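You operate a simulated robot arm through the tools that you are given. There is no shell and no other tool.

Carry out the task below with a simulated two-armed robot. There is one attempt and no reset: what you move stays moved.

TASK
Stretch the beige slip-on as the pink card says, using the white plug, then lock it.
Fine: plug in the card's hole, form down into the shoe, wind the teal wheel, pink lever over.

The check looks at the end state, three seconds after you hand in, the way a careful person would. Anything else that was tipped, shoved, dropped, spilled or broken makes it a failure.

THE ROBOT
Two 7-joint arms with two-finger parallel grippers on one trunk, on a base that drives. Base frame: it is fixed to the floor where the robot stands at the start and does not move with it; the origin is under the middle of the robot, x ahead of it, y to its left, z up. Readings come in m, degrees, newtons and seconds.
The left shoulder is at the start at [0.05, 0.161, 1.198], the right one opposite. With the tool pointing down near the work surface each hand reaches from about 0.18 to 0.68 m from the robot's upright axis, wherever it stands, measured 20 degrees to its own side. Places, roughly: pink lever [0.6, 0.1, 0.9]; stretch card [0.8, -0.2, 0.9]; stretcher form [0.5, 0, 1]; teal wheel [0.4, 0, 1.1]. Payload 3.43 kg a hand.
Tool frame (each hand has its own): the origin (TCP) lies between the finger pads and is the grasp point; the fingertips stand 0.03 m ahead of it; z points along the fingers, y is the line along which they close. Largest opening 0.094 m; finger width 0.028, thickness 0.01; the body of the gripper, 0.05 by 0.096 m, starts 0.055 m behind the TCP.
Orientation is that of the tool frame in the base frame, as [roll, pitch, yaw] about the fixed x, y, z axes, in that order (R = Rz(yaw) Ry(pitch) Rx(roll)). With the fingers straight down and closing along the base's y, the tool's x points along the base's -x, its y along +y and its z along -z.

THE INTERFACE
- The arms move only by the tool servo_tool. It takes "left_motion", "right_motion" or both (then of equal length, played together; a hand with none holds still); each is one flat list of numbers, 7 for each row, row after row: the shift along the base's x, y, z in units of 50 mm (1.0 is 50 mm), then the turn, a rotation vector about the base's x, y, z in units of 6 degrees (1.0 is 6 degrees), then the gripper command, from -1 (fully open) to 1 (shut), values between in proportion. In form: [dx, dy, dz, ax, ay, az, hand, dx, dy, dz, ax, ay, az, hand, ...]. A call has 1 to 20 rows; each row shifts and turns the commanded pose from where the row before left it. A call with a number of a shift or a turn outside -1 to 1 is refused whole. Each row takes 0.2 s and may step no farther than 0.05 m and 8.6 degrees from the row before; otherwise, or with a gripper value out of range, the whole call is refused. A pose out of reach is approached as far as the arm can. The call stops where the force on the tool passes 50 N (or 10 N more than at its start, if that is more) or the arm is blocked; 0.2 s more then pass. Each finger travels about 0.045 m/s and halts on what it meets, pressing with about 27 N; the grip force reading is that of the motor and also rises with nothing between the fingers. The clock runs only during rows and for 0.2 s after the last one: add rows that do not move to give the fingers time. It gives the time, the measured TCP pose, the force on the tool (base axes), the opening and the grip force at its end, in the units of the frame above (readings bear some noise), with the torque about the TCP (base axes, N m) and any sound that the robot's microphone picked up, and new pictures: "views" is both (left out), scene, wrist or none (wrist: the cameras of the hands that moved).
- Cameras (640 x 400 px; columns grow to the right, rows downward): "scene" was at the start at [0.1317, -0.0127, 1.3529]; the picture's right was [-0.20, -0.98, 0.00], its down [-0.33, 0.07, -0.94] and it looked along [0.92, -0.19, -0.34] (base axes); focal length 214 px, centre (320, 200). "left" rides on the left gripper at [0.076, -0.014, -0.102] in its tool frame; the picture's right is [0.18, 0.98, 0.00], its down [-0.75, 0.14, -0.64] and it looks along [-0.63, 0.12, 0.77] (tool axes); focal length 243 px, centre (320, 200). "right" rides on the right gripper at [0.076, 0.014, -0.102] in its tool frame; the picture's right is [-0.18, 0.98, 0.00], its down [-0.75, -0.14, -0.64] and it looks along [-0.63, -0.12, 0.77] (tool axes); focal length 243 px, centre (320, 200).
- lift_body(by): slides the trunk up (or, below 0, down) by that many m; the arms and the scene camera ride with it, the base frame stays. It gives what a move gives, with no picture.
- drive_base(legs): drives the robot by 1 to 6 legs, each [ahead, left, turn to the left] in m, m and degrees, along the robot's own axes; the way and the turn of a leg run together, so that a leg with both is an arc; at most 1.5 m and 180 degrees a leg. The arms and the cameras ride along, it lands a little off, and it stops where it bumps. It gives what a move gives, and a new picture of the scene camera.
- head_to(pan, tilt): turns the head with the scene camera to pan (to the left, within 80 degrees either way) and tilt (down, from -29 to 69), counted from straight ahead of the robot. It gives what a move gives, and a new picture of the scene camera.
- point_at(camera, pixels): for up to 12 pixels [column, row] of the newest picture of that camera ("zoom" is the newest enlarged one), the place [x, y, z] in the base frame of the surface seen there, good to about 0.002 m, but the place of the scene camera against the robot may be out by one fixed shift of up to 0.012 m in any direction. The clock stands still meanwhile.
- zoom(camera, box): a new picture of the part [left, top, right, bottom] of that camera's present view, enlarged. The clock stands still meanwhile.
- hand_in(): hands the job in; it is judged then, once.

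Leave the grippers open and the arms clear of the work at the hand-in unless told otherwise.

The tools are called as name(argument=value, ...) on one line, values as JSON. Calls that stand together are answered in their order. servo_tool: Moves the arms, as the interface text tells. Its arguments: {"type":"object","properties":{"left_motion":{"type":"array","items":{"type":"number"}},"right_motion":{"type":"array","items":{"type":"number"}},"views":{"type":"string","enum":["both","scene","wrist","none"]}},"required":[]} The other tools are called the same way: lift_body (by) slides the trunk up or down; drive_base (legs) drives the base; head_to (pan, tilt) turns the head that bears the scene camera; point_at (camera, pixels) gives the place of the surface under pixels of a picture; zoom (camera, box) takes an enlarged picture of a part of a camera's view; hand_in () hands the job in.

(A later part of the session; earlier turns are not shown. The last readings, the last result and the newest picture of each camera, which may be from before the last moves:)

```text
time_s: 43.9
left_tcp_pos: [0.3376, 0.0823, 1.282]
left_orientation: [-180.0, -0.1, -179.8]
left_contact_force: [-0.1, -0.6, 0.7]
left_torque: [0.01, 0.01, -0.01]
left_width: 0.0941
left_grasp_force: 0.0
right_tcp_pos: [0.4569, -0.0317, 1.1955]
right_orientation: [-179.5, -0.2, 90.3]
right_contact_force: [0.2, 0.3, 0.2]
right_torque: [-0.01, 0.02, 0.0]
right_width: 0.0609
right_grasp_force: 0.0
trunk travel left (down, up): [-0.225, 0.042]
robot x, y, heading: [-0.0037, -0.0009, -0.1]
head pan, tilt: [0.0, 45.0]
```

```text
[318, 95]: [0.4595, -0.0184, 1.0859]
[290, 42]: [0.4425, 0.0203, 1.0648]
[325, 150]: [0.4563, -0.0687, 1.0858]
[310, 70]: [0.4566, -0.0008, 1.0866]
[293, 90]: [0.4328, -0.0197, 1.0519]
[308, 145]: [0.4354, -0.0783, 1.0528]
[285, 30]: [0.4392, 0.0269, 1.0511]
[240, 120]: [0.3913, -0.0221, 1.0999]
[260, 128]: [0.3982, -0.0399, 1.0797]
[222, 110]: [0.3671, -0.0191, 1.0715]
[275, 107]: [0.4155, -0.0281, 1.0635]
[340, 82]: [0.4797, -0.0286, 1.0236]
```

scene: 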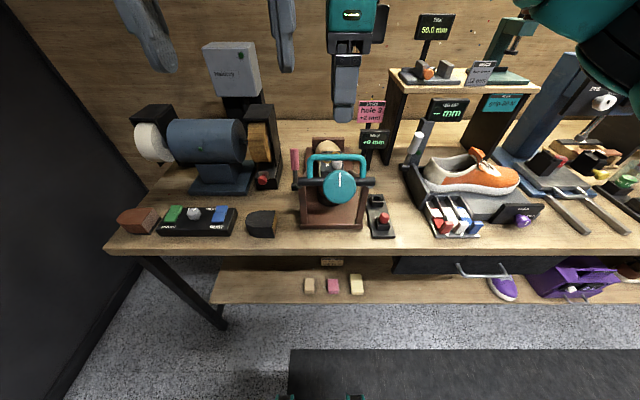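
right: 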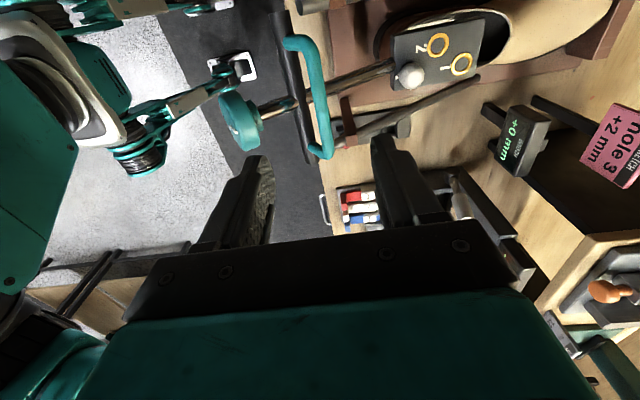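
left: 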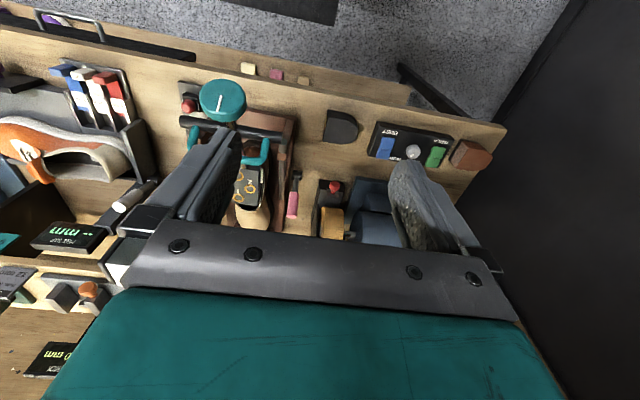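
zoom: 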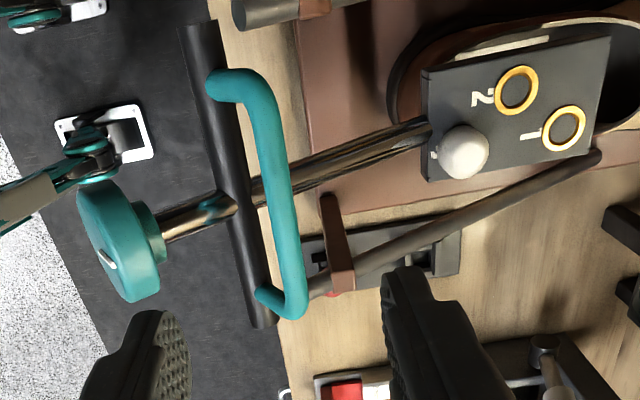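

Handle bar centre ≈ [0.457, y, 1.080]. Narrow the opening to 40 mm and descend to TCP z≈1.094, straddling the bar above the shaft, then close.

servo_tool(right_motion=[0, 0, -0.2, 0, 0, 0, 0.15, 0, 0, -0.5, 0, 0, 0, 0.15, 0, 0, -0.5, 0, 0, 0, 0.15, 0, 0, -0.4, 0, 0, 0, 0.15, 0, 0, -0.25, 0, 0, 0, 0.15, 0, 0, -0.18, 0, 0, 0, 0.15, 0, 0, 0, 0, 0, 0, 0.15], views="both")

zoom(camera="scene", box=[280, 110, 400, 240])

```text
time_s: 45.5
left_tcp_pos: [0.3381, 0.0819, 1.283]
left_orientation: [-179.9, 0.1, -179.9]
left_contact_force: [-0.1, 1.0, 0.0]
left_torque: [0.0, -0.03, -0.05]
left_width: 0.094
left_grasp_force: 0.1
right_tcp_pos: [0.4566, -0.0323, 1.0925]
right_orientation: [-179.4, -0.1, 90.5]
right_contact_force: [1.1, 0.6, 0.0]
right_torque: [-0.05, 0.03, -0.02]
right_width: 0.04
right_grasp_force: 0.0
trunk travel left (down, up): [-0.225, 0.042]
robot x, y, heading: [0.0006, 0.002, 0.1]
head pan, tilt: [0.0, 45.0]
```

scene: 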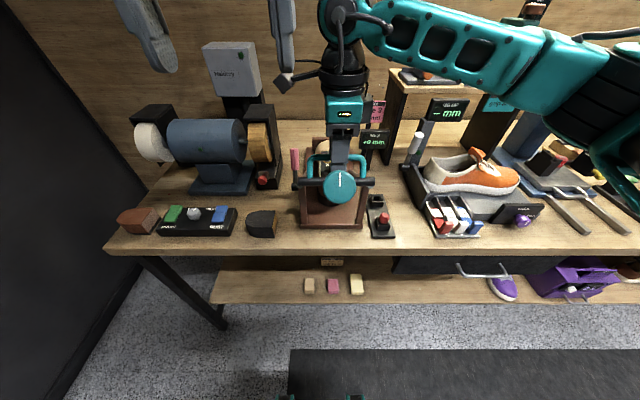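
right: 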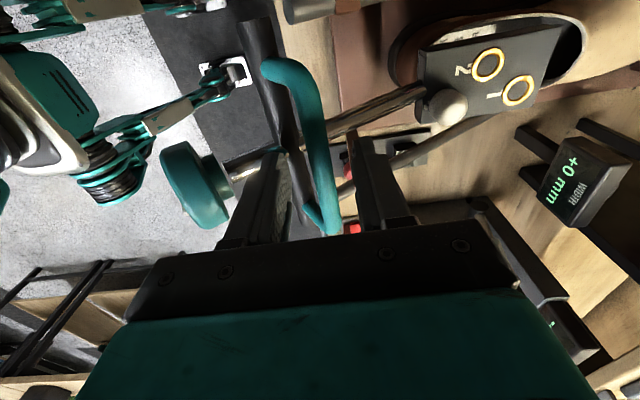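

```text
3.08 times, centred on (340, 175) of scene
```

zoom: 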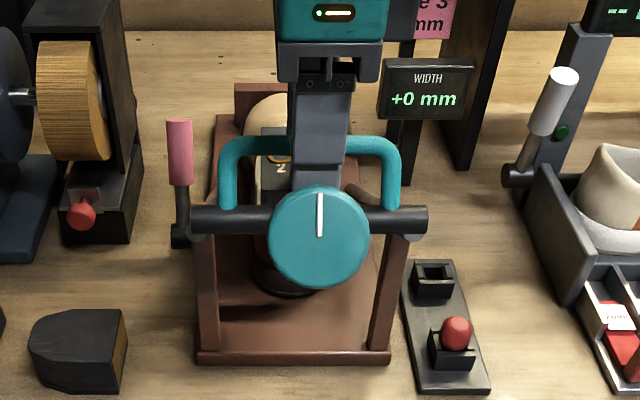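

The bar lies between the fingers. Close on it.

servo_tool(right_motion=[0, 0, 0, 0, 0, 0, 1, 0, 0, 0, 0, 0, 0, 1, 0, 0, 0, 0, 0, 0, 1, 0, 0, 0, 0, 0, 0, 1], views="wrist")

```text
time_s: 46.5
left_tcp_pos: [0.3383, 0.0827, 1.2821]
left_orientation: [-179.9, 0.0, -179.9]
left_contact_force: [0.2, 0.3, -0.2]
left_torque: [-0.01, -0.02, 0.01]
left_width: 0.0938
left_grasp_force: 0.0
right_tcp_pos: [0.4588, -0.0321, 1.0937]
right_orientation: [-179.4, -0.2, 90.3]
right_contact_force: [5.1, 1.0, 2.3]
right_torque: [0.01, -0.07, -1.1]
right_width: 0.0117
right_grasp_force: 45.2
trunk travel left (down, up): [-0.225, 0.042]
robot x, y, heading: [-0.0013, -0.0012, -0.1]
head pan, tilt: [0.0, 45.0]
```

right: 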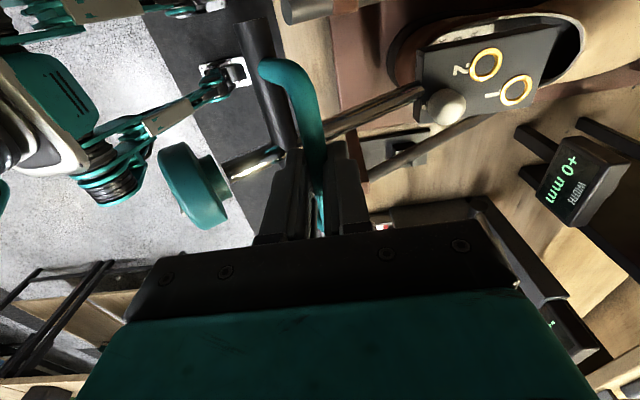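

Gripped. Push along the slide direction (+x, −z ≈ 0.83:−0.556), starting with 20 mm.

servo_tool(right_motion=[0.083, 0, -0.056, 0, 0, 0, 1, 0.083, 0, -0.056, 0, 0, 0, 1, 0.083, 0, -0.056, 0, 0, 0, 1, 0.083, 0, -0.056, 0, 0, 0, 1, 0, 0, 0, 0, 0, 0, 1], views="both")

zoom(camera="scene", box=[280, 110, 400, 240])

```text
time_s: 47.7
left_tcp_pos: [0.3376, 0.0817, 1.2828]
left_orientation: [-179.9, 0.0, -179.8]
left_contact_force: [0.2, 0.1, -0.9]
left_torque: [0.01, 0.01, 0.0]
left_width: 0.0939
left_grasp_force: 0.1
right_tcp_pos: [0.4745, -0.0322, 1.0835]
right_orientation: [-179.5, -0.2, 90.4]
right_contact_force: [3.9, 0.1, 6.4]
right_torque: [-0.12, -0.02, -1.14]
right_width: 0.0113
right_grasp_force: 44.9
trunk travel left (down, up): [-0.225, 0.042]
robot x, y, heading: [-0.0007, -0.0016, 0.1]
head pan, tilt: [0.0, 45.0]
```

scene: 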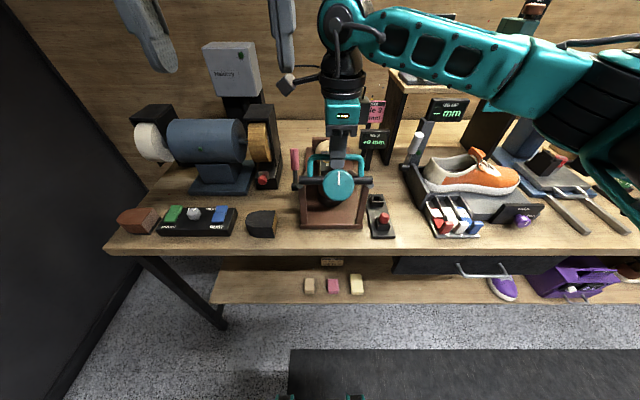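
right: 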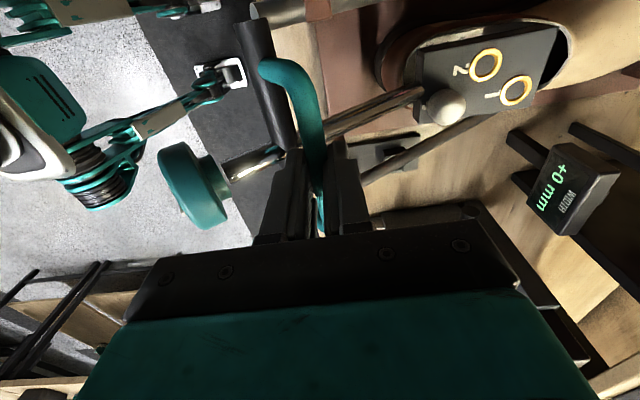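

```text
3.08 times, centred on (340, 175) of scene
```

zoom: 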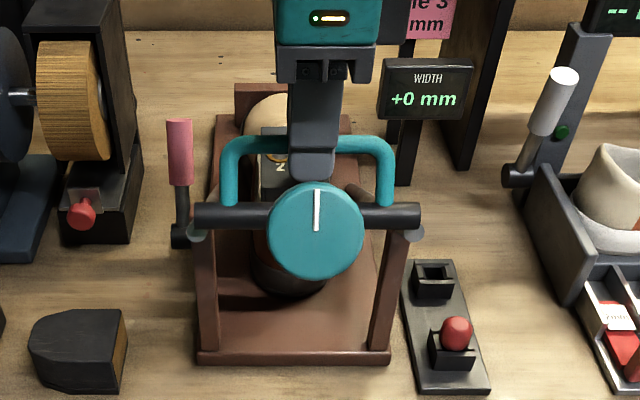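

The carriage slides freely and the plug rides along. Continue 40 mm more.

servo_tool(right_motion=[0.11, 0, -0.074, 0, 0, 0, 1, 0.11, 0, -0.074, 0, 0, 0, 1, 0.11, 0, -0.074, 0, 0, 0, 1, 0.11, 0, -0.074, 0, 0, 0, 1, 0.11, 0, -0.074, 0, 0, 0, 1, 0.11, 0, -0.074, 0, 0, 0, 1, 0, 0, 0, 0, 0, 0, 1], views="both")

zoom(camera="scene", box=[280, 110, 400, 240])

```text
time_s: 49.3
left_tcp_pos: [0.3365, 0.0813, 1.2803]
left_orientation: [-179.9, 0.1, -179.9]
left_contact_force: [-0.4, -0.2, 0.2]
left_torque: [0.0, -0.04, 0.03]
left_width: 0.094
left_grasp_force: 0.0
right_tcp_pos: [0.5076, -0.0313, 1.0619]
right_orientation: [-179.8, -0.3, 90.3]
right_contact_force: [16.3, 0.3, 23.5]
right_torque: [-0.13, -0.19, -1.12]
right_width: 0.0115
right_grasp_force: 44.9
trunk travel left (down, up): [-0.225, 0.042]
robot x, y, heading: [-0.0023, 0.0025, -0.0]
head pan, tilt: [0.0, 45.0]
```

scene: 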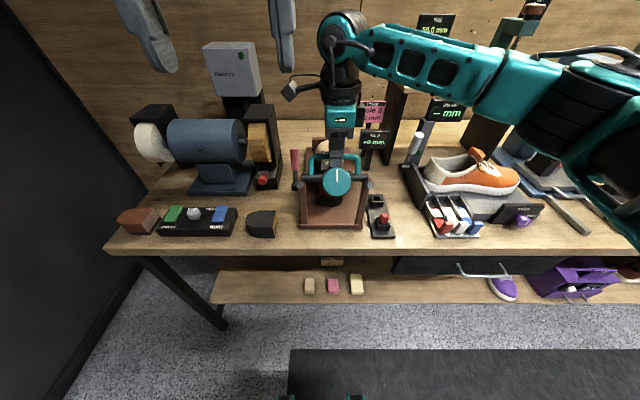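
right: 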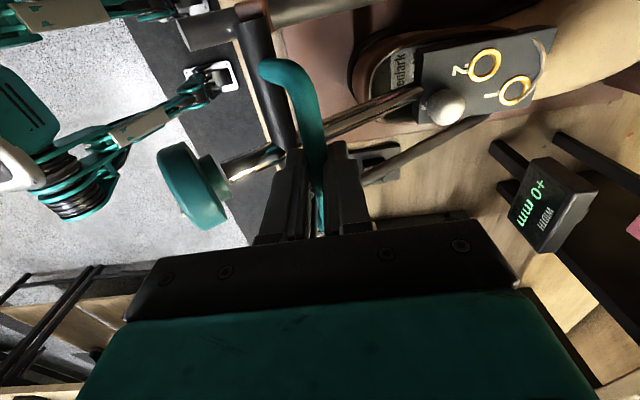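

```text
3.08 times, centred on (340, 175) of scene
```

zoom: 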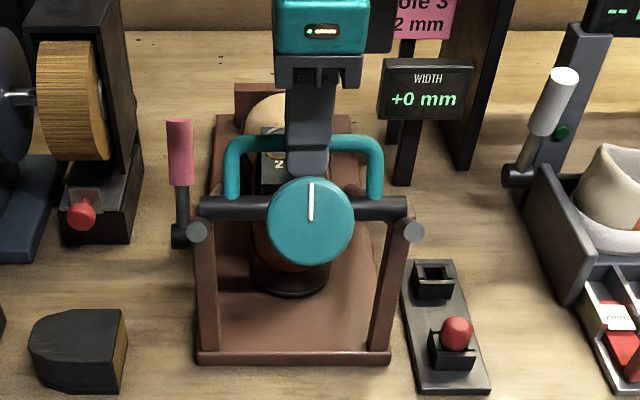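

The reaction is purely perpendicular to my path (slide is shallower, ~30°). Relieve by +2 mm z and continue along 30°, 20 mm more.

servo_tool(right_motion=[0, 0, 0.04, 0, 0, 0, 1, 0.087, 0, -0.05, 0, 0, 0, 1, 0.087, 0, -0.05, 0, 0, 0, 1, 0.087, 0, -0.05, 0, 0, 0, 1, 0.087, 0, -0.05, 0, 0, 0, 1, 0, 0, 0, 0, 0, 0, 1], views="both")

zoom(camera="scene", box=[280, 110, 400, 240])

```text
time_s: 50.7
left_tcp_pos: [0.3379, 0.0811, 1.2826]
left_orientation: [-179.8, 0.0, -179.9]
left_contact_force: [0.8, -0.2, -0.2]
left_torque: [-0.01, 0.01, 0.0]
left_width: 0.094
left_grasp_force: 0.1
right_tcp_pos: [0.5236, -0.0324, 1.0526]
right_orientation: [-179.3, -0.2, 90.6]
right_contact_force: [4.0, 2.5, 7.5]
right_torque: [0.58, -0.11, -1.27]
right_width: 0.0116
right_grasp_force: 45.0
trunk travel left (down, up): [-0.225, 0.042]
robot x, y, heading: [-0.0004, 0.0014, -0.0]
head pan, tilt: [0.0, 45.0]
```

scene: 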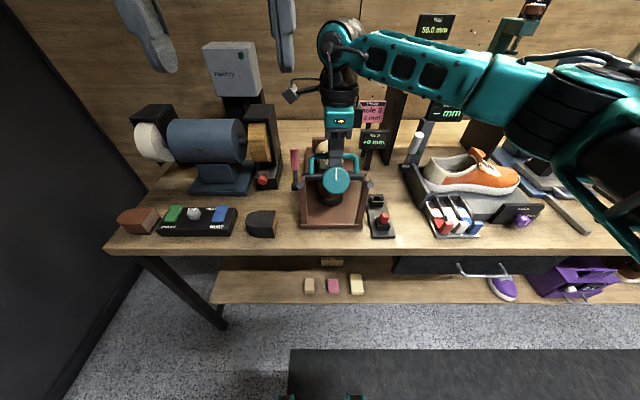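
right: 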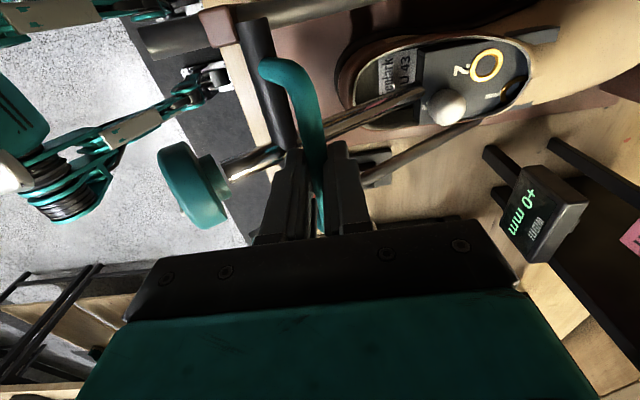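

```text
3.08 times, centred on (340, 175) of scene
```

zoom: 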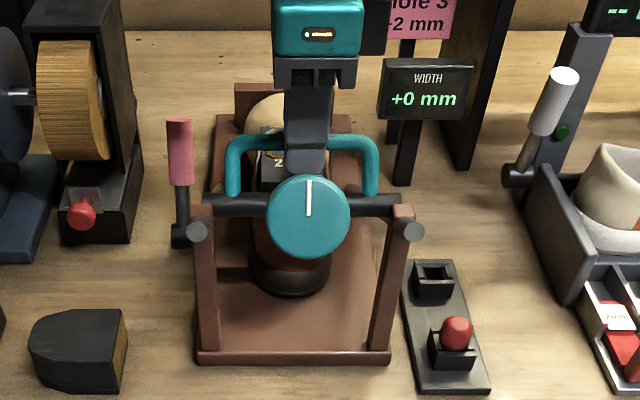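

Form is going into the shoe's mouth. Continue 20 mm.

servo_tool(right_motion=[0.087, 0, -0.05, 0, 0, 0, 1, 0.087, 0, -0.05, 0, 0, 0, 1, 0.087, 0, -0.05, 0, 0, 0, 1, 0.087, 0, -0.05, 0, 0, 0, 1, 0, 0, 0, 0, 0, 0, 1], views="wrist")

zoom(camera="right", box=[280, 0, 600, 200])

```text
time_s: 51.9
left_tcp_pos: [0.3382, 0.081, 1.2807]
left_orientation: [-179.9, -0.1, -180.0]
left_contact_force: [0.3, 0.1, 0.7]
left_torque: [-0.02, -0.01, -0.01]
left_width: 0.0938
left_grasp_force: 0.0
right_tcp_pos: [0.5413, -0.0328, 1.0418]
right_orientation: [-179.3, 0.0, 90.5]
right_contact_force: [-5.5, 2.2, -7.5]
right_torque: [0.31, 0.05, -1.24]
right_width: 0.0114
right_grasp_force: 45.2
trunk travel left (down, up): [-0.225, 0.042]
robot x, y, heading: [-0.001, -0.0016, 0.2]
head pan, tilt: [0.0, 45.0]
```

right: 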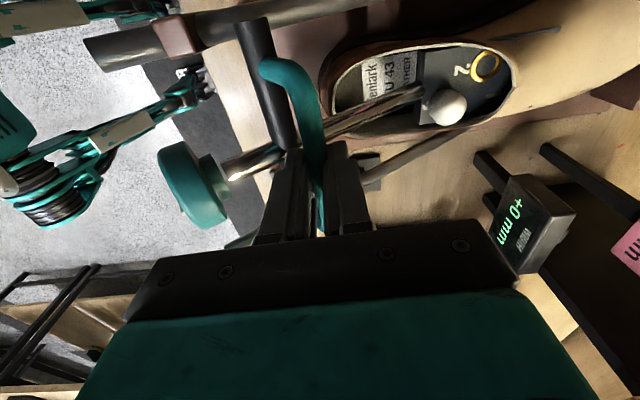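

```text
2.00 times, centred on (440, 100) of right
```

zoom: 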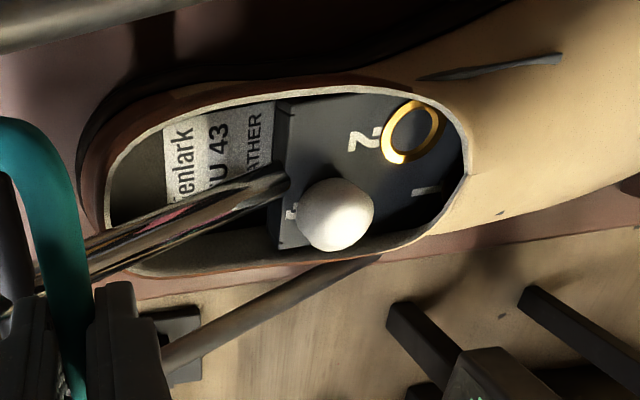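

Form is deep in the shoe opening, still no resistance along the slide (slope ≈32°). Continue in 5 mm rows, 15 mm.

servo_tool(right_motion=[0.085, 0, -0.06, 0, 0, 0, 1, 0.085, 0, -0.06, 0, 0, 0, 1, 0.085, 0, -0.06, 0, 0, 0, 1, 0, 0, 0, 0, 0, 0, 1], views="both")

zoom(camera="right", box=[280, 0, 600, 200])

```text
time_s: 52.9
left_tcp_pos: [0.3375, 0.0818, 1.282]
left_orientation: [-179.9, 0.0, -179.9]
left_contact_force: [-0.9, 0.0, -0.3]
left_torque: [-0.02, -0.01, 0.03]
left_width: 0.094
left_grasp_force: 0.0
right_tcp_pos: [0.5548, -0.0324, 1.0326]
right_orientation: [-179.3, -0.1, 90.5]
right_contact_force: [-5.6, -2.0, -9.7]
right_torque: [-0.7, 0.13, -1.21]
right_width: 0.0115
right_grasp_force: 45.1
trunk travel left (down, up): [-0.225, 0.042]
robot x, y, heading: [-0.0006, 0.0019, 0.1]
head pan, tilt: [0.0, 45.0]
```

scene: 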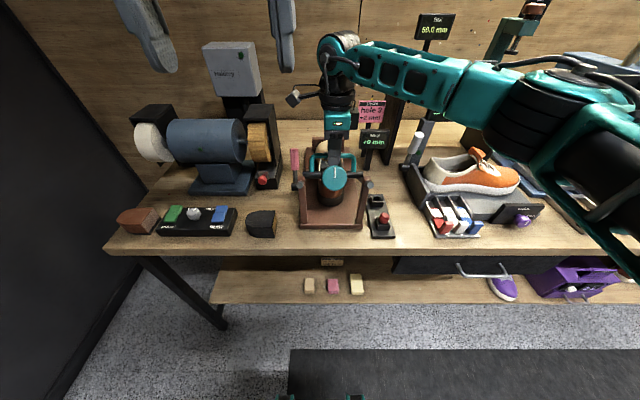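
right: 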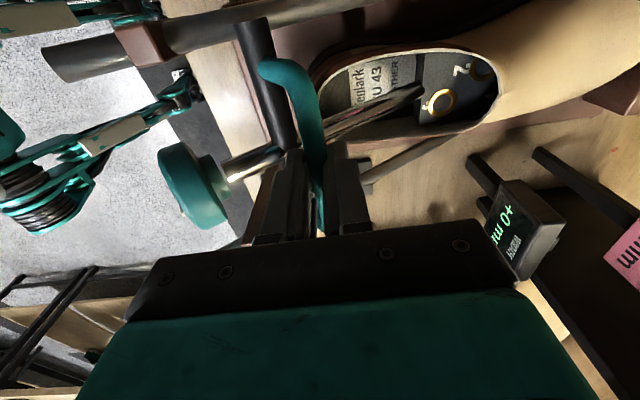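

```text
2.00 times, centred on (440, 100) of right
```

zoom: 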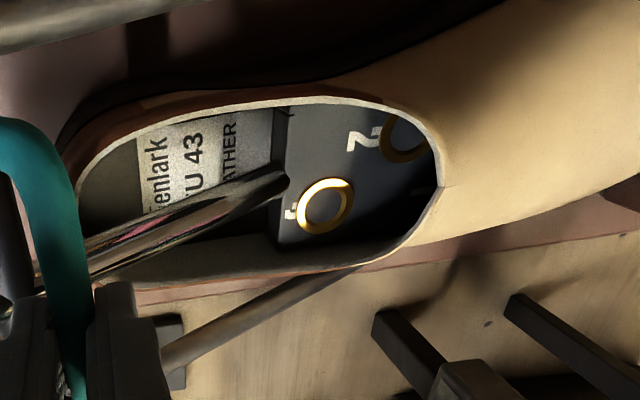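

The plug is no longer in hole 3 — it must have been knocked out or dropped in. Stop and look for it.

zoom(camera="scene", box=[290, 130, 410, 240])

zoom(camera="right", box=[330, 30, 510, 150])

zoom(camera="left", box=[120, 60, 440, 260])

```text
3.64 times, centred on (350, 185) of scene
```

zoom: 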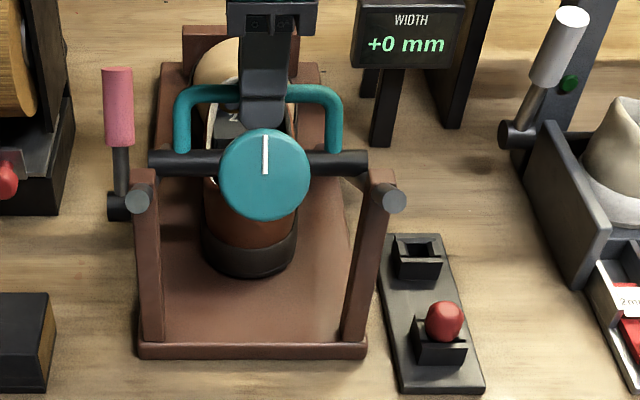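

```text
3.33 times, centred on (420, 90) of right
```

zoom: 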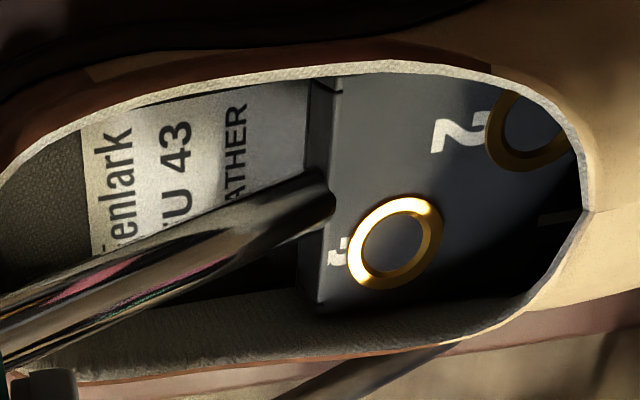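

```text
2.00 times, centred on (280, 160) of left
```

zoom: 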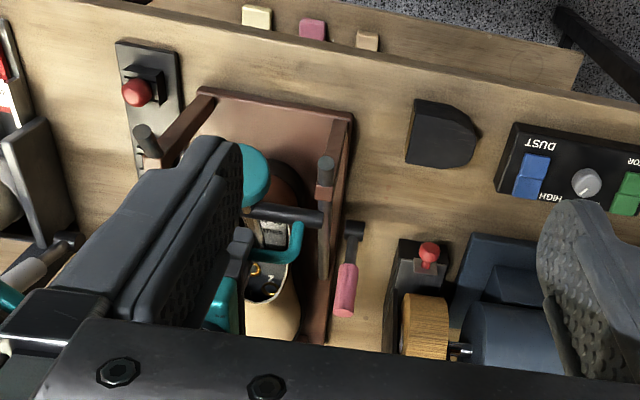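

Not visible in these. I'll scan the surroundings on the right camera and the scene at higher zoom.

zoom(camera="right", box=[340, 60, 640, 240])

zoom(camera="scene", box=[330, 100, 450, 190])

zoom(camera="scene", box=[230, 100, 350, 240])

zoom(camera="right", box=[130, 0, 400, 170])

```text
2.13 times, centred on (490, 150) of right
```

zoom: 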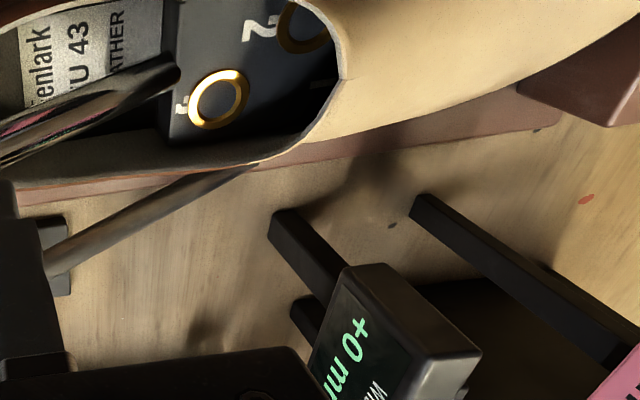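

```text
4.44 times, centred on (390, 145) of scene
```

zoom: 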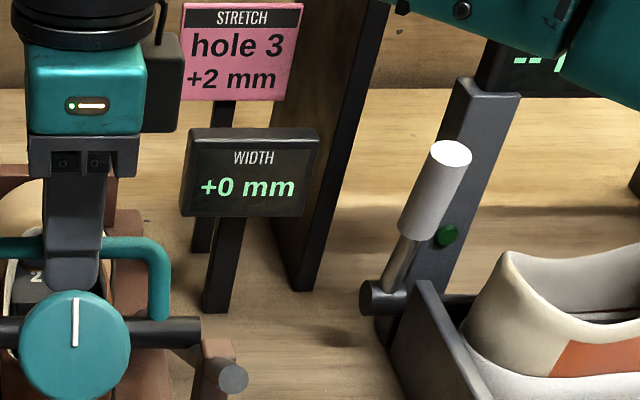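

```text
2.86 times, centred on (290, 170) of scene
```

zoom: 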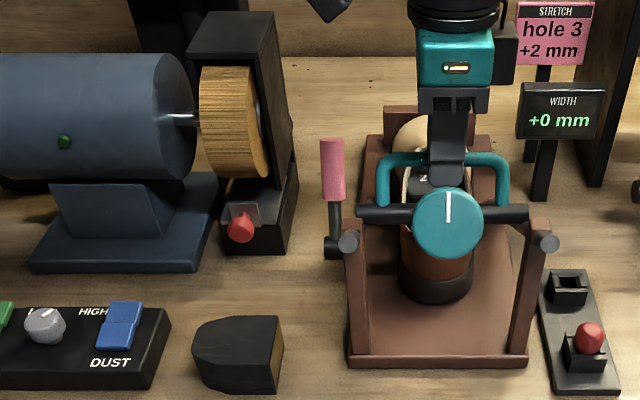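

```text
2.35 times, centred on (265, 85) of right
```

zoom: 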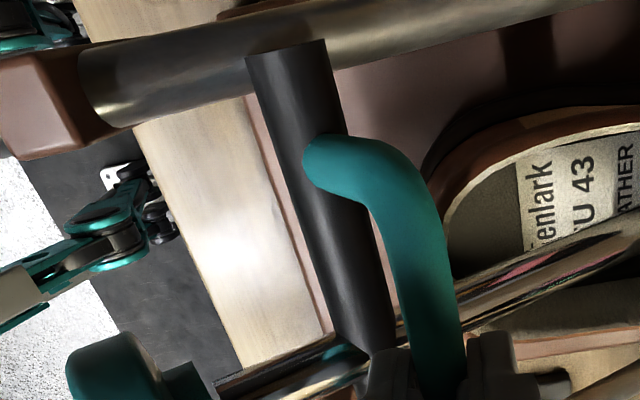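

The plug isn't on the table; it's probably inside the shoe beside or under the form. I'll slide the form back up along the same line (~115 mm total) in steps and look inside.

servo_tool(right_motion=[-0.085, 0, 0.054, 0, 0, 0, 1, -0.085, 0, 0.054, 0, 0, 0, 1, -0.085, 0, 0.054, 0, 0, 0, 1, -0.085, 0, 0.054, 0, 0, 0, 1, 0, 0, 0, 0, 0, 0, 1], views="wrist")

zoom(camera="right", box=[300, 0, 560, 180])

```text
time_s: 54.1
left_tcp_pos: [0.3379, 0.0808, 1.2826]
left_orientation: [179.9, 0.0, -179.9]
left_contact_force: [-0.9, 0.6, 0.4]
left_torque: [0.01, 0.01, -0.04]
left_width: 0.0938
left_grasp_force: 0.1
right_tcp_pos: [0.5369, -0.0335, 1.0433]
right_orientation: [-179.3, -0.2, 90.4]
right_contact_force: [-4.5, -2.6, -13.3]
right_torque: [-0.02, 0.08, -1.2]
right_width: 0.0114
right_grasp_force: 44.9
trunk travel left (down, up): [-0.225, 0.042]
robot x, y, heading: [-0.0017, 0.0005, 0.4]
head pan, tilt: [0.0, 45.0]
```

right: 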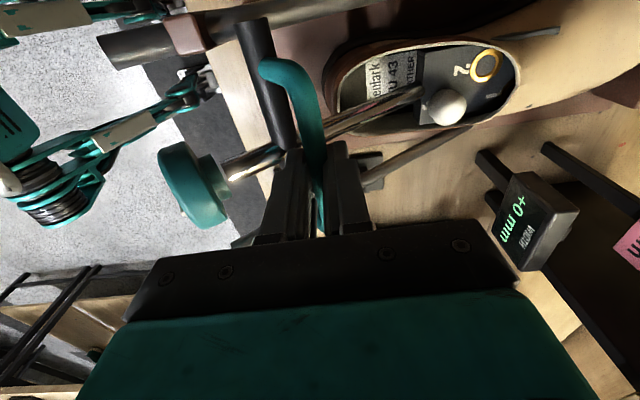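

```text
2.22 times, centred on (430, 90) of right
```

zoom: 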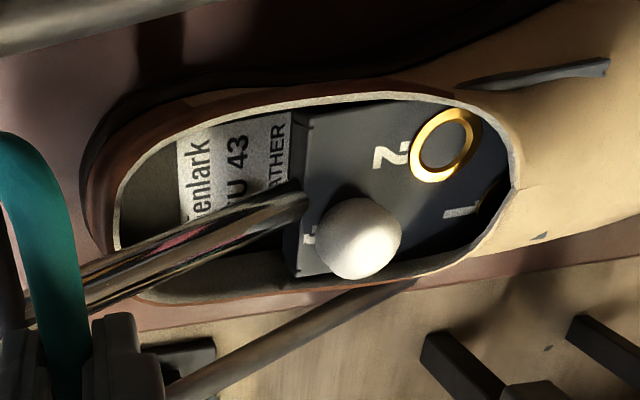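

The plug is back exactly in hole 3 — it evidently is just swallowed from view when the form is home in the shoe. So push down again, to the end stop, with the z a bit lower to follow the slide.

servo_tool(right_motion=[0.085, 0, -0.07, 0, 0, 0, 1, 0.085, 0, -0.06, 0, 0, 0, 1, 0.085, 0, -0.055, 0, 0, 0, 1, 0.085, 0, -0.055, 0, 0, 0, 1, 0.05, 0, -0.032, 0, 0, 0, 1, 0, 0, 0, 0, 0, 0, 1], views="wrist")

zoom(camera="right", box=[300, 0, 560, 180])

```text
time_s: 55.5
left_tcp_pos: [0.3363, 0.0821, 1.282]
left_orientation: [-179.9, 0.0, -179.9]
left_contact_force: [-0.2, -0.7, -0.3]
left_torque: [0.01, 0.03, -0.06]
left_width: 0.0941
left_grasp_force: 0.2
right_tcp_pos: [0.5577, -0.0328, 1.0315]
right_orientation: [-179.7, -0.4, 90.5]
right_contact_force: [0.9, -3.4, 1.4]
right_torque: [-0.31, 0.0, -1.16]
right_width: 0.0116
right_grasp_force: 45.1
trunk travel left (down, up): [-0.225, 0.042]
robot x, y, heading: [0.0015, -0.0034, -0.1]
head pan, tilt: [0.0, 45.0]
```

right: 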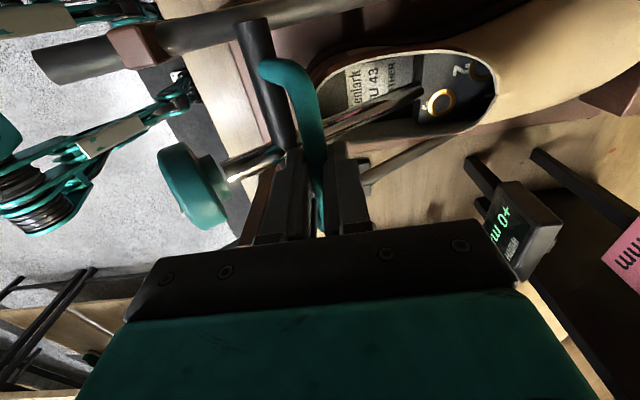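

```text
2.22 times, centred on (430, 90) of right
```

zoom: 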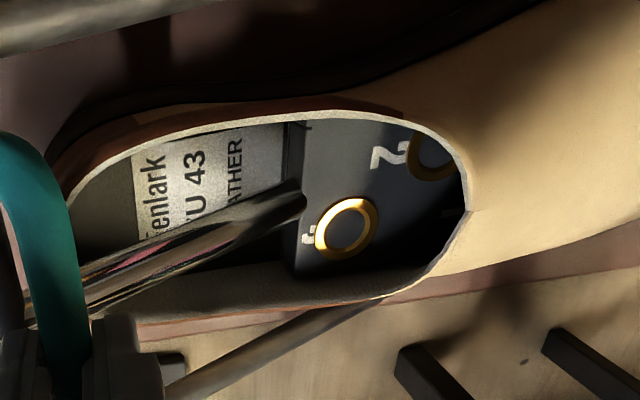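

No resistance along the slide yet. Continue 15 mm further in small rows.

servo_tool(right_motion=[0.085, 0, -0.054, 0, 0, 0, 1, 0.085, 0, -0.054, 0, 0, 0, 1, 0.085, 0, -0.054, 0, 0, 0, 1, 0, 0, 0, 0, 0, 0, 1], views="wrist")

zoom(camera="right", box=[300, 0, 560, 180])

```text
time_s: 56.5
left_tcp_pos: [0.3375, 0.081, 1.281]
left_orientation: [-179.9, 0.1, -179.9]
left_contact_force: [0.3, 0.4, -0.1]
left_torque: [0.0, -0.01, -0.02]
left_width: 0.0942
left_grasp_force: 0.0
right_tcp_pos: [0.57, -0.034, 1.0244]
right_orientation: [-179.7, -0.3, 90.4]
right_contact_force: [6.0, -3.3, 8.9]
right_torque: [-0.14, -0.07, -1.23]
right_width: 0.0118
right_grasp_force: 45.1
trunk travel left (down, up): [-0.225, 0.042]
robot x, y, heading: [0.0003, 0.001, 0.1]
head pan, tilt: [0.0, 45.0]
```

right: 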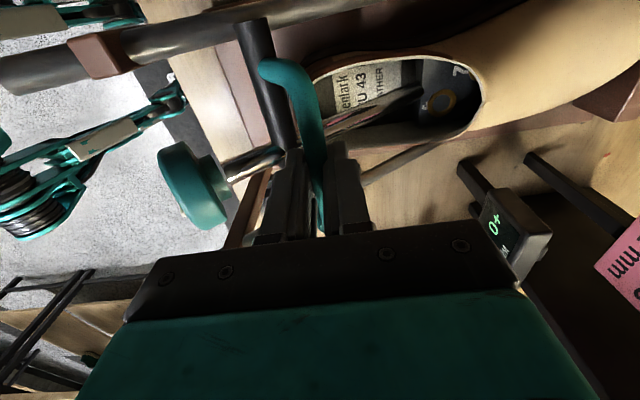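

```text
2.22 times, centred on (430, 90) of right
```

zoom: 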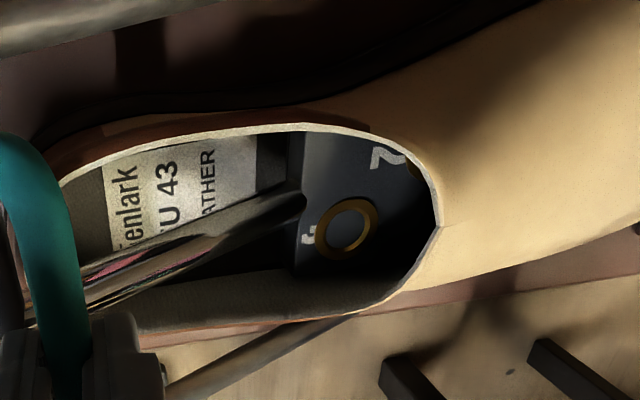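

Still free. Continue 15 mm.

servo_tool(right_motion=[0.085, 0, -0.04, 0, 0, 0, 1, 0.085, 0, -0.05, 0, 0, 0, 1, 0.085, 0, -0.05, 0, 0, 0, 1, 0, 0, 0, 0, 0, 0, 1], views="both")

zoom(camera="scene", box=[280, 110, 400, 240])

```text
time_s: 57.5
left_tcp_pos: [0.3366, 0.0814, 1.2818]
left_orientation: [-179.9, -0.1, -179.9]
left_contact_force: [-0.6, 0.3, -0.1]
left_torque: [-0.04, 0.0, -0.03]
left_width: 0.0937
left_grasp_force: 0.0
right_tcp_pos: [0.582, -0.0314, 1.0155]
right_orientation: [-179.5, -0.3, 90.5]
right_contact_force: [5.8, -0.2, 9.3]
right_torque: [0.38, -0.13, -1.21]
right_width: 0.0117
right_grasp_force: 45.5
trunk travel left (down, up): [-0.225, 0.042]
robot x, y, heading: [-0.002, -0.0011, -0.1]
head pan, tilt: [0.0, 45.0]
```

scene: 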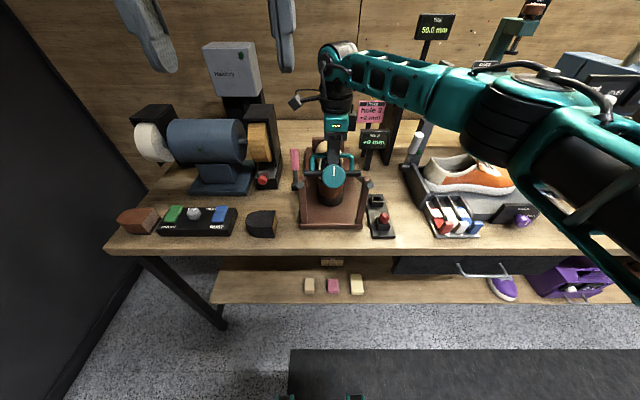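
right: 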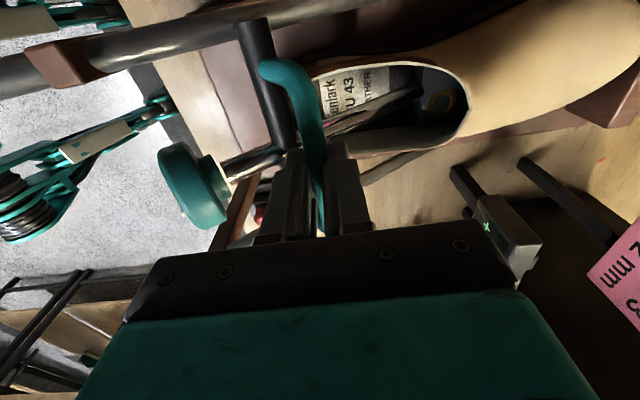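

```text
3.08 times, centred on (340, 175) of scene
```

zoom: 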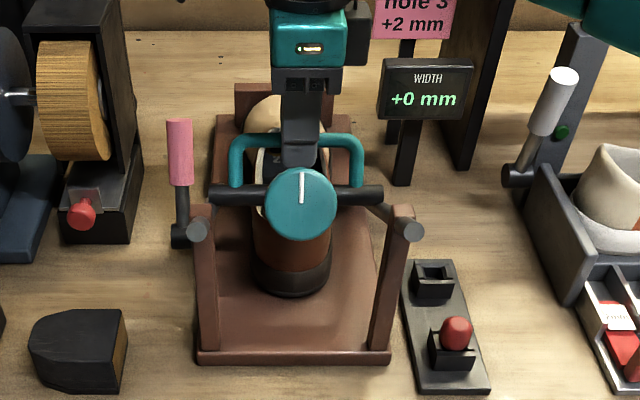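

Continue another 15 mm.

servo_tool(right_motion=[0.085, 0, -0.045, 0, 0, 0, 1, 0.085, 0, -0.05, 0, 0, 0, 1, 0.085, 0, -0.05, 0, 0, 0, 1, 0, 0, 0, 0, 0, 0, 1], views="wrist")

```text
time_s: 58.3
left_tcp_pos: [0.3317, 0.0809, 1.283]
left_orientation: [-179.9, 0.2, -180.0]
left_contact_force: [0.3, 0.3, 0.1]
left_torque: [0.01, 0.0, 0.04]
left_width: 0.0942
left_grasp_force: 0.1
right_tcp_pos: [0.5842, -0.0318, 1.0142]
right_orientation: [-178.4, -0.2, 90.6]
right_contact_force: [-26.4, -6.3, 20.7]
right_torque: [-0.21, 0.59, -1.27]
right_width: 0.0117
right_grasp_force: 45.4
trunk travel left (down, up): [-0.225, 0.042]
robot x, y, heading: [-0.0016, 0.0012, -0.2]
head pan, tilt: [0.0, 45.0]
stopped in row 4 (right hand): the force on the tool passed its limit at 53 N (the readings are from after the stop); the commanded pose is now the measured one
```

right: 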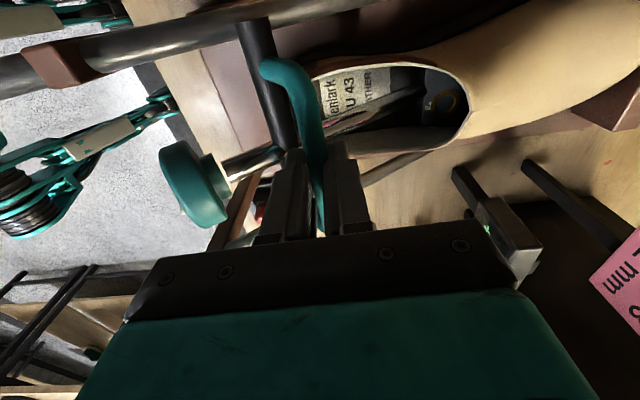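

End stop reached (53 N along the slide, ~148 mm of travel). Relax slightly, open the fingers and check that the form stays down.

servo_tool(right_motion=[-0.01, 0, 0.01, 0, 0, 0, 1, 0, 0, 0, 0, 0, 0, 0.4, 0, 0, 0, 0, 0, 0, 0.15, 0, 0, 0, 0, 0, 0, 0.15, 0, 0, 0, 0, 0, 0, 0.15], views="both")

```text
time_s: 59.5
left_tcp_pos: [0.3372, 0.0822, 1.2807]
left_orientation: [-179.9, 0.0, 180.0]
left_contact_force: [-0.1, -0.4, 0.8]
left_torque: [-0.02, -0.03, -0.02]
left_width: 0.0939
left_grasp_force: 0.0
right_tcp_pos: [0.5892, -0.0323, 1.0095]
right_orientation: [-178.6, 0.0, 90.6]
right_contact_force: [-0.5, -0.5, -0.4]
right_torque: [0.02, 0.02, 0.01]
right_width: 0.0398
right_grasp_force: 0.0
trunk travel left (down, up): [-0.225, 0.042]
robot x, y, heading: [-0.0007, -0.001, -0.2]
head pan, tilt: [0.0, 45.0]
```

scene: 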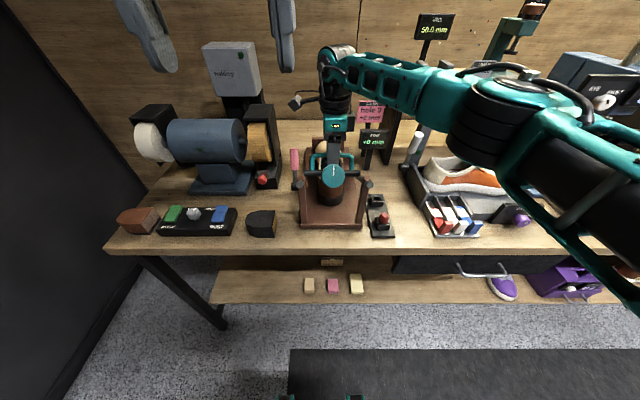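
right: 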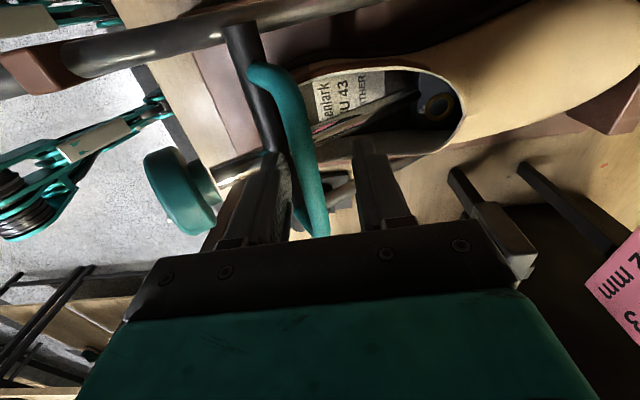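

Form stays down. Measure the handle, then lift the hand straight up.

point_at(camera="right", pixels=[[300, 110], [318, 205], [265, 90], [180, 195], [440, 105]])

servo_tool(right_motion=[0, 0, 0.1, 0, 0, 0, 0.15, 0, 0, 0.4, 0, 0, 0, 0.15, 0, 0, 0.8, 0, 0, 0, 0.15, 0, 0, 0.8, 0, 0, 0, 0.15, 0, 0, 0.8, 0, 0, 0, 0.15, 0, 0, 0.8, 0, 0, 0, 0.15], views="both")

zoom(camera="right", box=[180, 0, 500, 200])

zoom(camera="scene", box=[280, 110, 400, 240])

```text
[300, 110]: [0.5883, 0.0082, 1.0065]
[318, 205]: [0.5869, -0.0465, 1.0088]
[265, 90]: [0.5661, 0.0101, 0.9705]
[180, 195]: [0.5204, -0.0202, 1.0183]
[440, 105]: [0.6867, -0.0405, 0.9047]
```

```text
time_s: 60.9
left_tcp_pos: [0.336, 0.0809, 1.2825]
left_orientation: [180.0, 0.0, 180.0]
left_contact_force: [-0.2, -0.4, 0.3]
left_torque: [0.05, -0.01, 0.02]
left_width: 0.0942
left_grasp_force: 0.0
right_tcp_pos: [0.5798, -0.0345, 1.1944]
right_orientation: [-178.6, -0.3, 90.8]
right_contact_force: [0.3, 0.8, 0.0]
right_torque: [0.02, 0.0, 0.01]
right_width: 0.0401
right_grasp_force: 0.1
right hand out of reach, approached as far as the arm can: row 6
trunk travel left (down, up): [-0.225, 0.042]
robot x, y, heading: [-0.0006, -0.0006, 0.1]
head pan, tilt: [0.0, 45.0]
```

scene: 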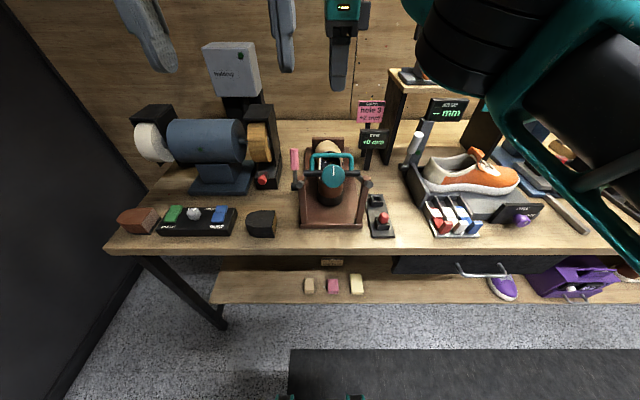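
right: 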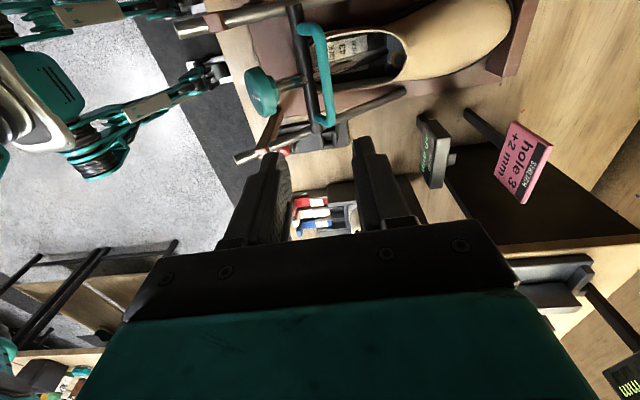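

```text
2.00 times, centred on (340, 100) of right
```

zoom: 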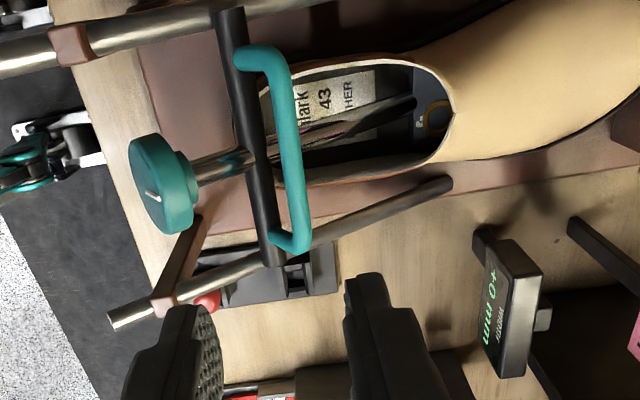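

```text
3.08 times, centred on (340, 175) of scene
```

zoom: 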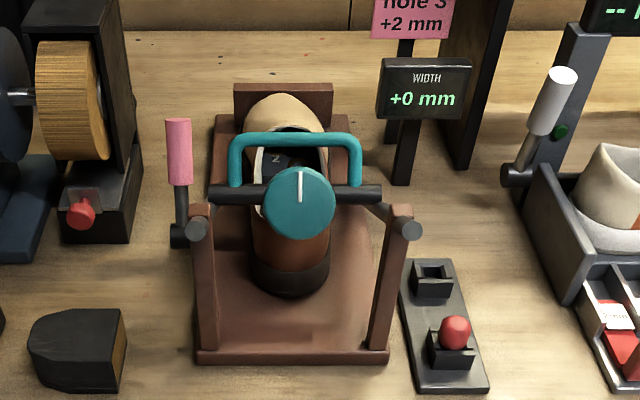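

Everything looks right: form down, width +0. I'll retract the right hand up and to the right, back to its neutral orientation.

servo_tool(right_motion=[-0.2, 0, 0.1, 0, 0, 1, 0, -0.2, -0.2, 0.1, 0, 0, 1, 0, -0.2, -0.2, 0, 0, 0, 1, 0, -0.2, -0.3, 0, 0, 0, 1, 0, -0.2, -0.3, 0, 0, 0, 1, 0, -0.2, -0.3, 0, 0, 0, 1, 0, -0.2, -0.3, 0, 0, 0, 1, -0.5, -0.2, -0.3, 0, 0, 0, 1, -1, -0.2, -0.3, 0, 0, 0, 1, -1, -0.2, -0.3, 0, 0, 0, 1, -1, -0.2, -0.3, 0, 0, 0, 1, -1, -0.2, -0.3, 0, 0, 0, 1, -1, -0.2, -0.3, 0, 0, 0, 1, -1, -0.2, -0.3, 0, 0, 0, 1, -1, -0.2, -0.3, 0, 0, 0, 1, -1], views="both")

zoom(camera="scene", box=[280, 110, 400, 240])

point_at(camera="zoom", pixels=[[300, 203], [300, 172], [300, 234], [268, 203], [333, 203], [179, 125], [179, 180], [181, 235], [300, 140], [300, 95], [275, 155], [215, 192]])

```text
time_s: 64.1
left_tcp_pos: [0.3369, 0.0802, 1.2816]
left_orientation: [179.9, 0.0, 180.0]
left_contact_force: [0.1, -0.7, 0.3]
left_torque: [0.0, -0.01, 0.02]
left_width: 0.0938
left_grasp_force: 0.0
right_tcp_pos: [0.5887, -0.21, 1.2645]
right_orientation: [-178.5, 0.3, -179.6]
right_contact_force: [0.2, -0.6, 0.4]
right_torque: [-0.01, -0.01, -0.01]
right_width: 0.0939
right_grasp_force: 0.0
right hand out of reach, approached as far as the arm can: row 1, 2, 3, 4, 5, 6, 7, 8, 9, 10, 11, 12, 13, 14, 15
trunk travel left (down, up): [-0.225, 0.042]
robot x, y, heading: [0.0008, -0.0003, -0.0]
head pan, tilt: [0.0, 45.0]
```

scene: 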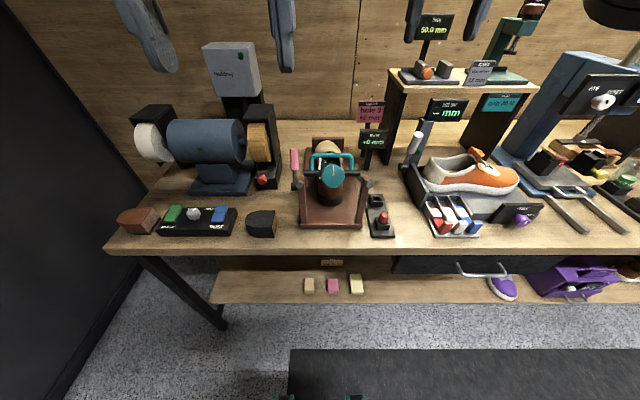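
right: 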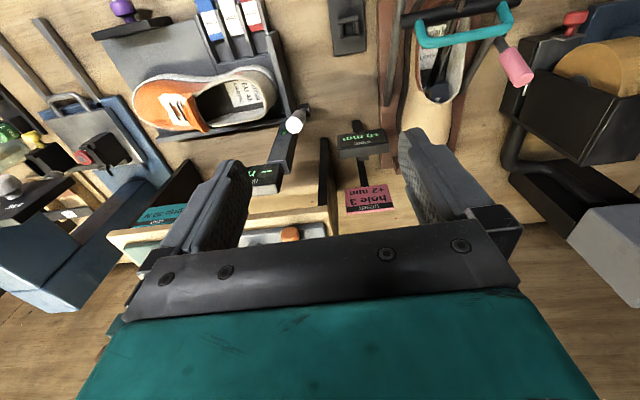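

```text
3.08 times, centred on (340, 175) of scene
```

zoom: 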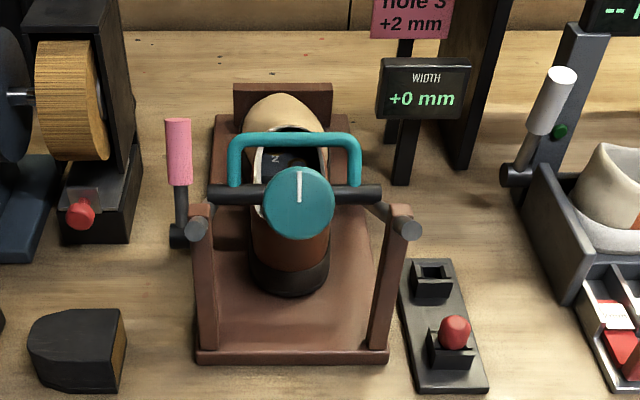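

```text
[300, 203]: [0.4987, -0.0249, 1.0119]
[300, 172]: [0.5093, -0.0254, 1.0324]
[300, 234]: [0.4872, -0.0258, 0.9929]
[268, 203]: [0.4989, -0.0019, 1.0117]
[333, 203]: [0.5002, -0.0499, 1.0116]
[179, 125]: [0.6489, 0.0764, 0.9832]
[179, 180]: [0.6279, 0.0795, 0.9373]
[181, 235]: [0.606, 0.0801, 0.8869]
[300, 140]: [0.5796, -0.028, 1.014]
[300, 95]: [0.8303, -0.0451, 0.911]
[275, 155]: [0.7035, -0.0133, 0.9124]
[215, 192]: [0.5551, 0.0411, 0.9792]
```

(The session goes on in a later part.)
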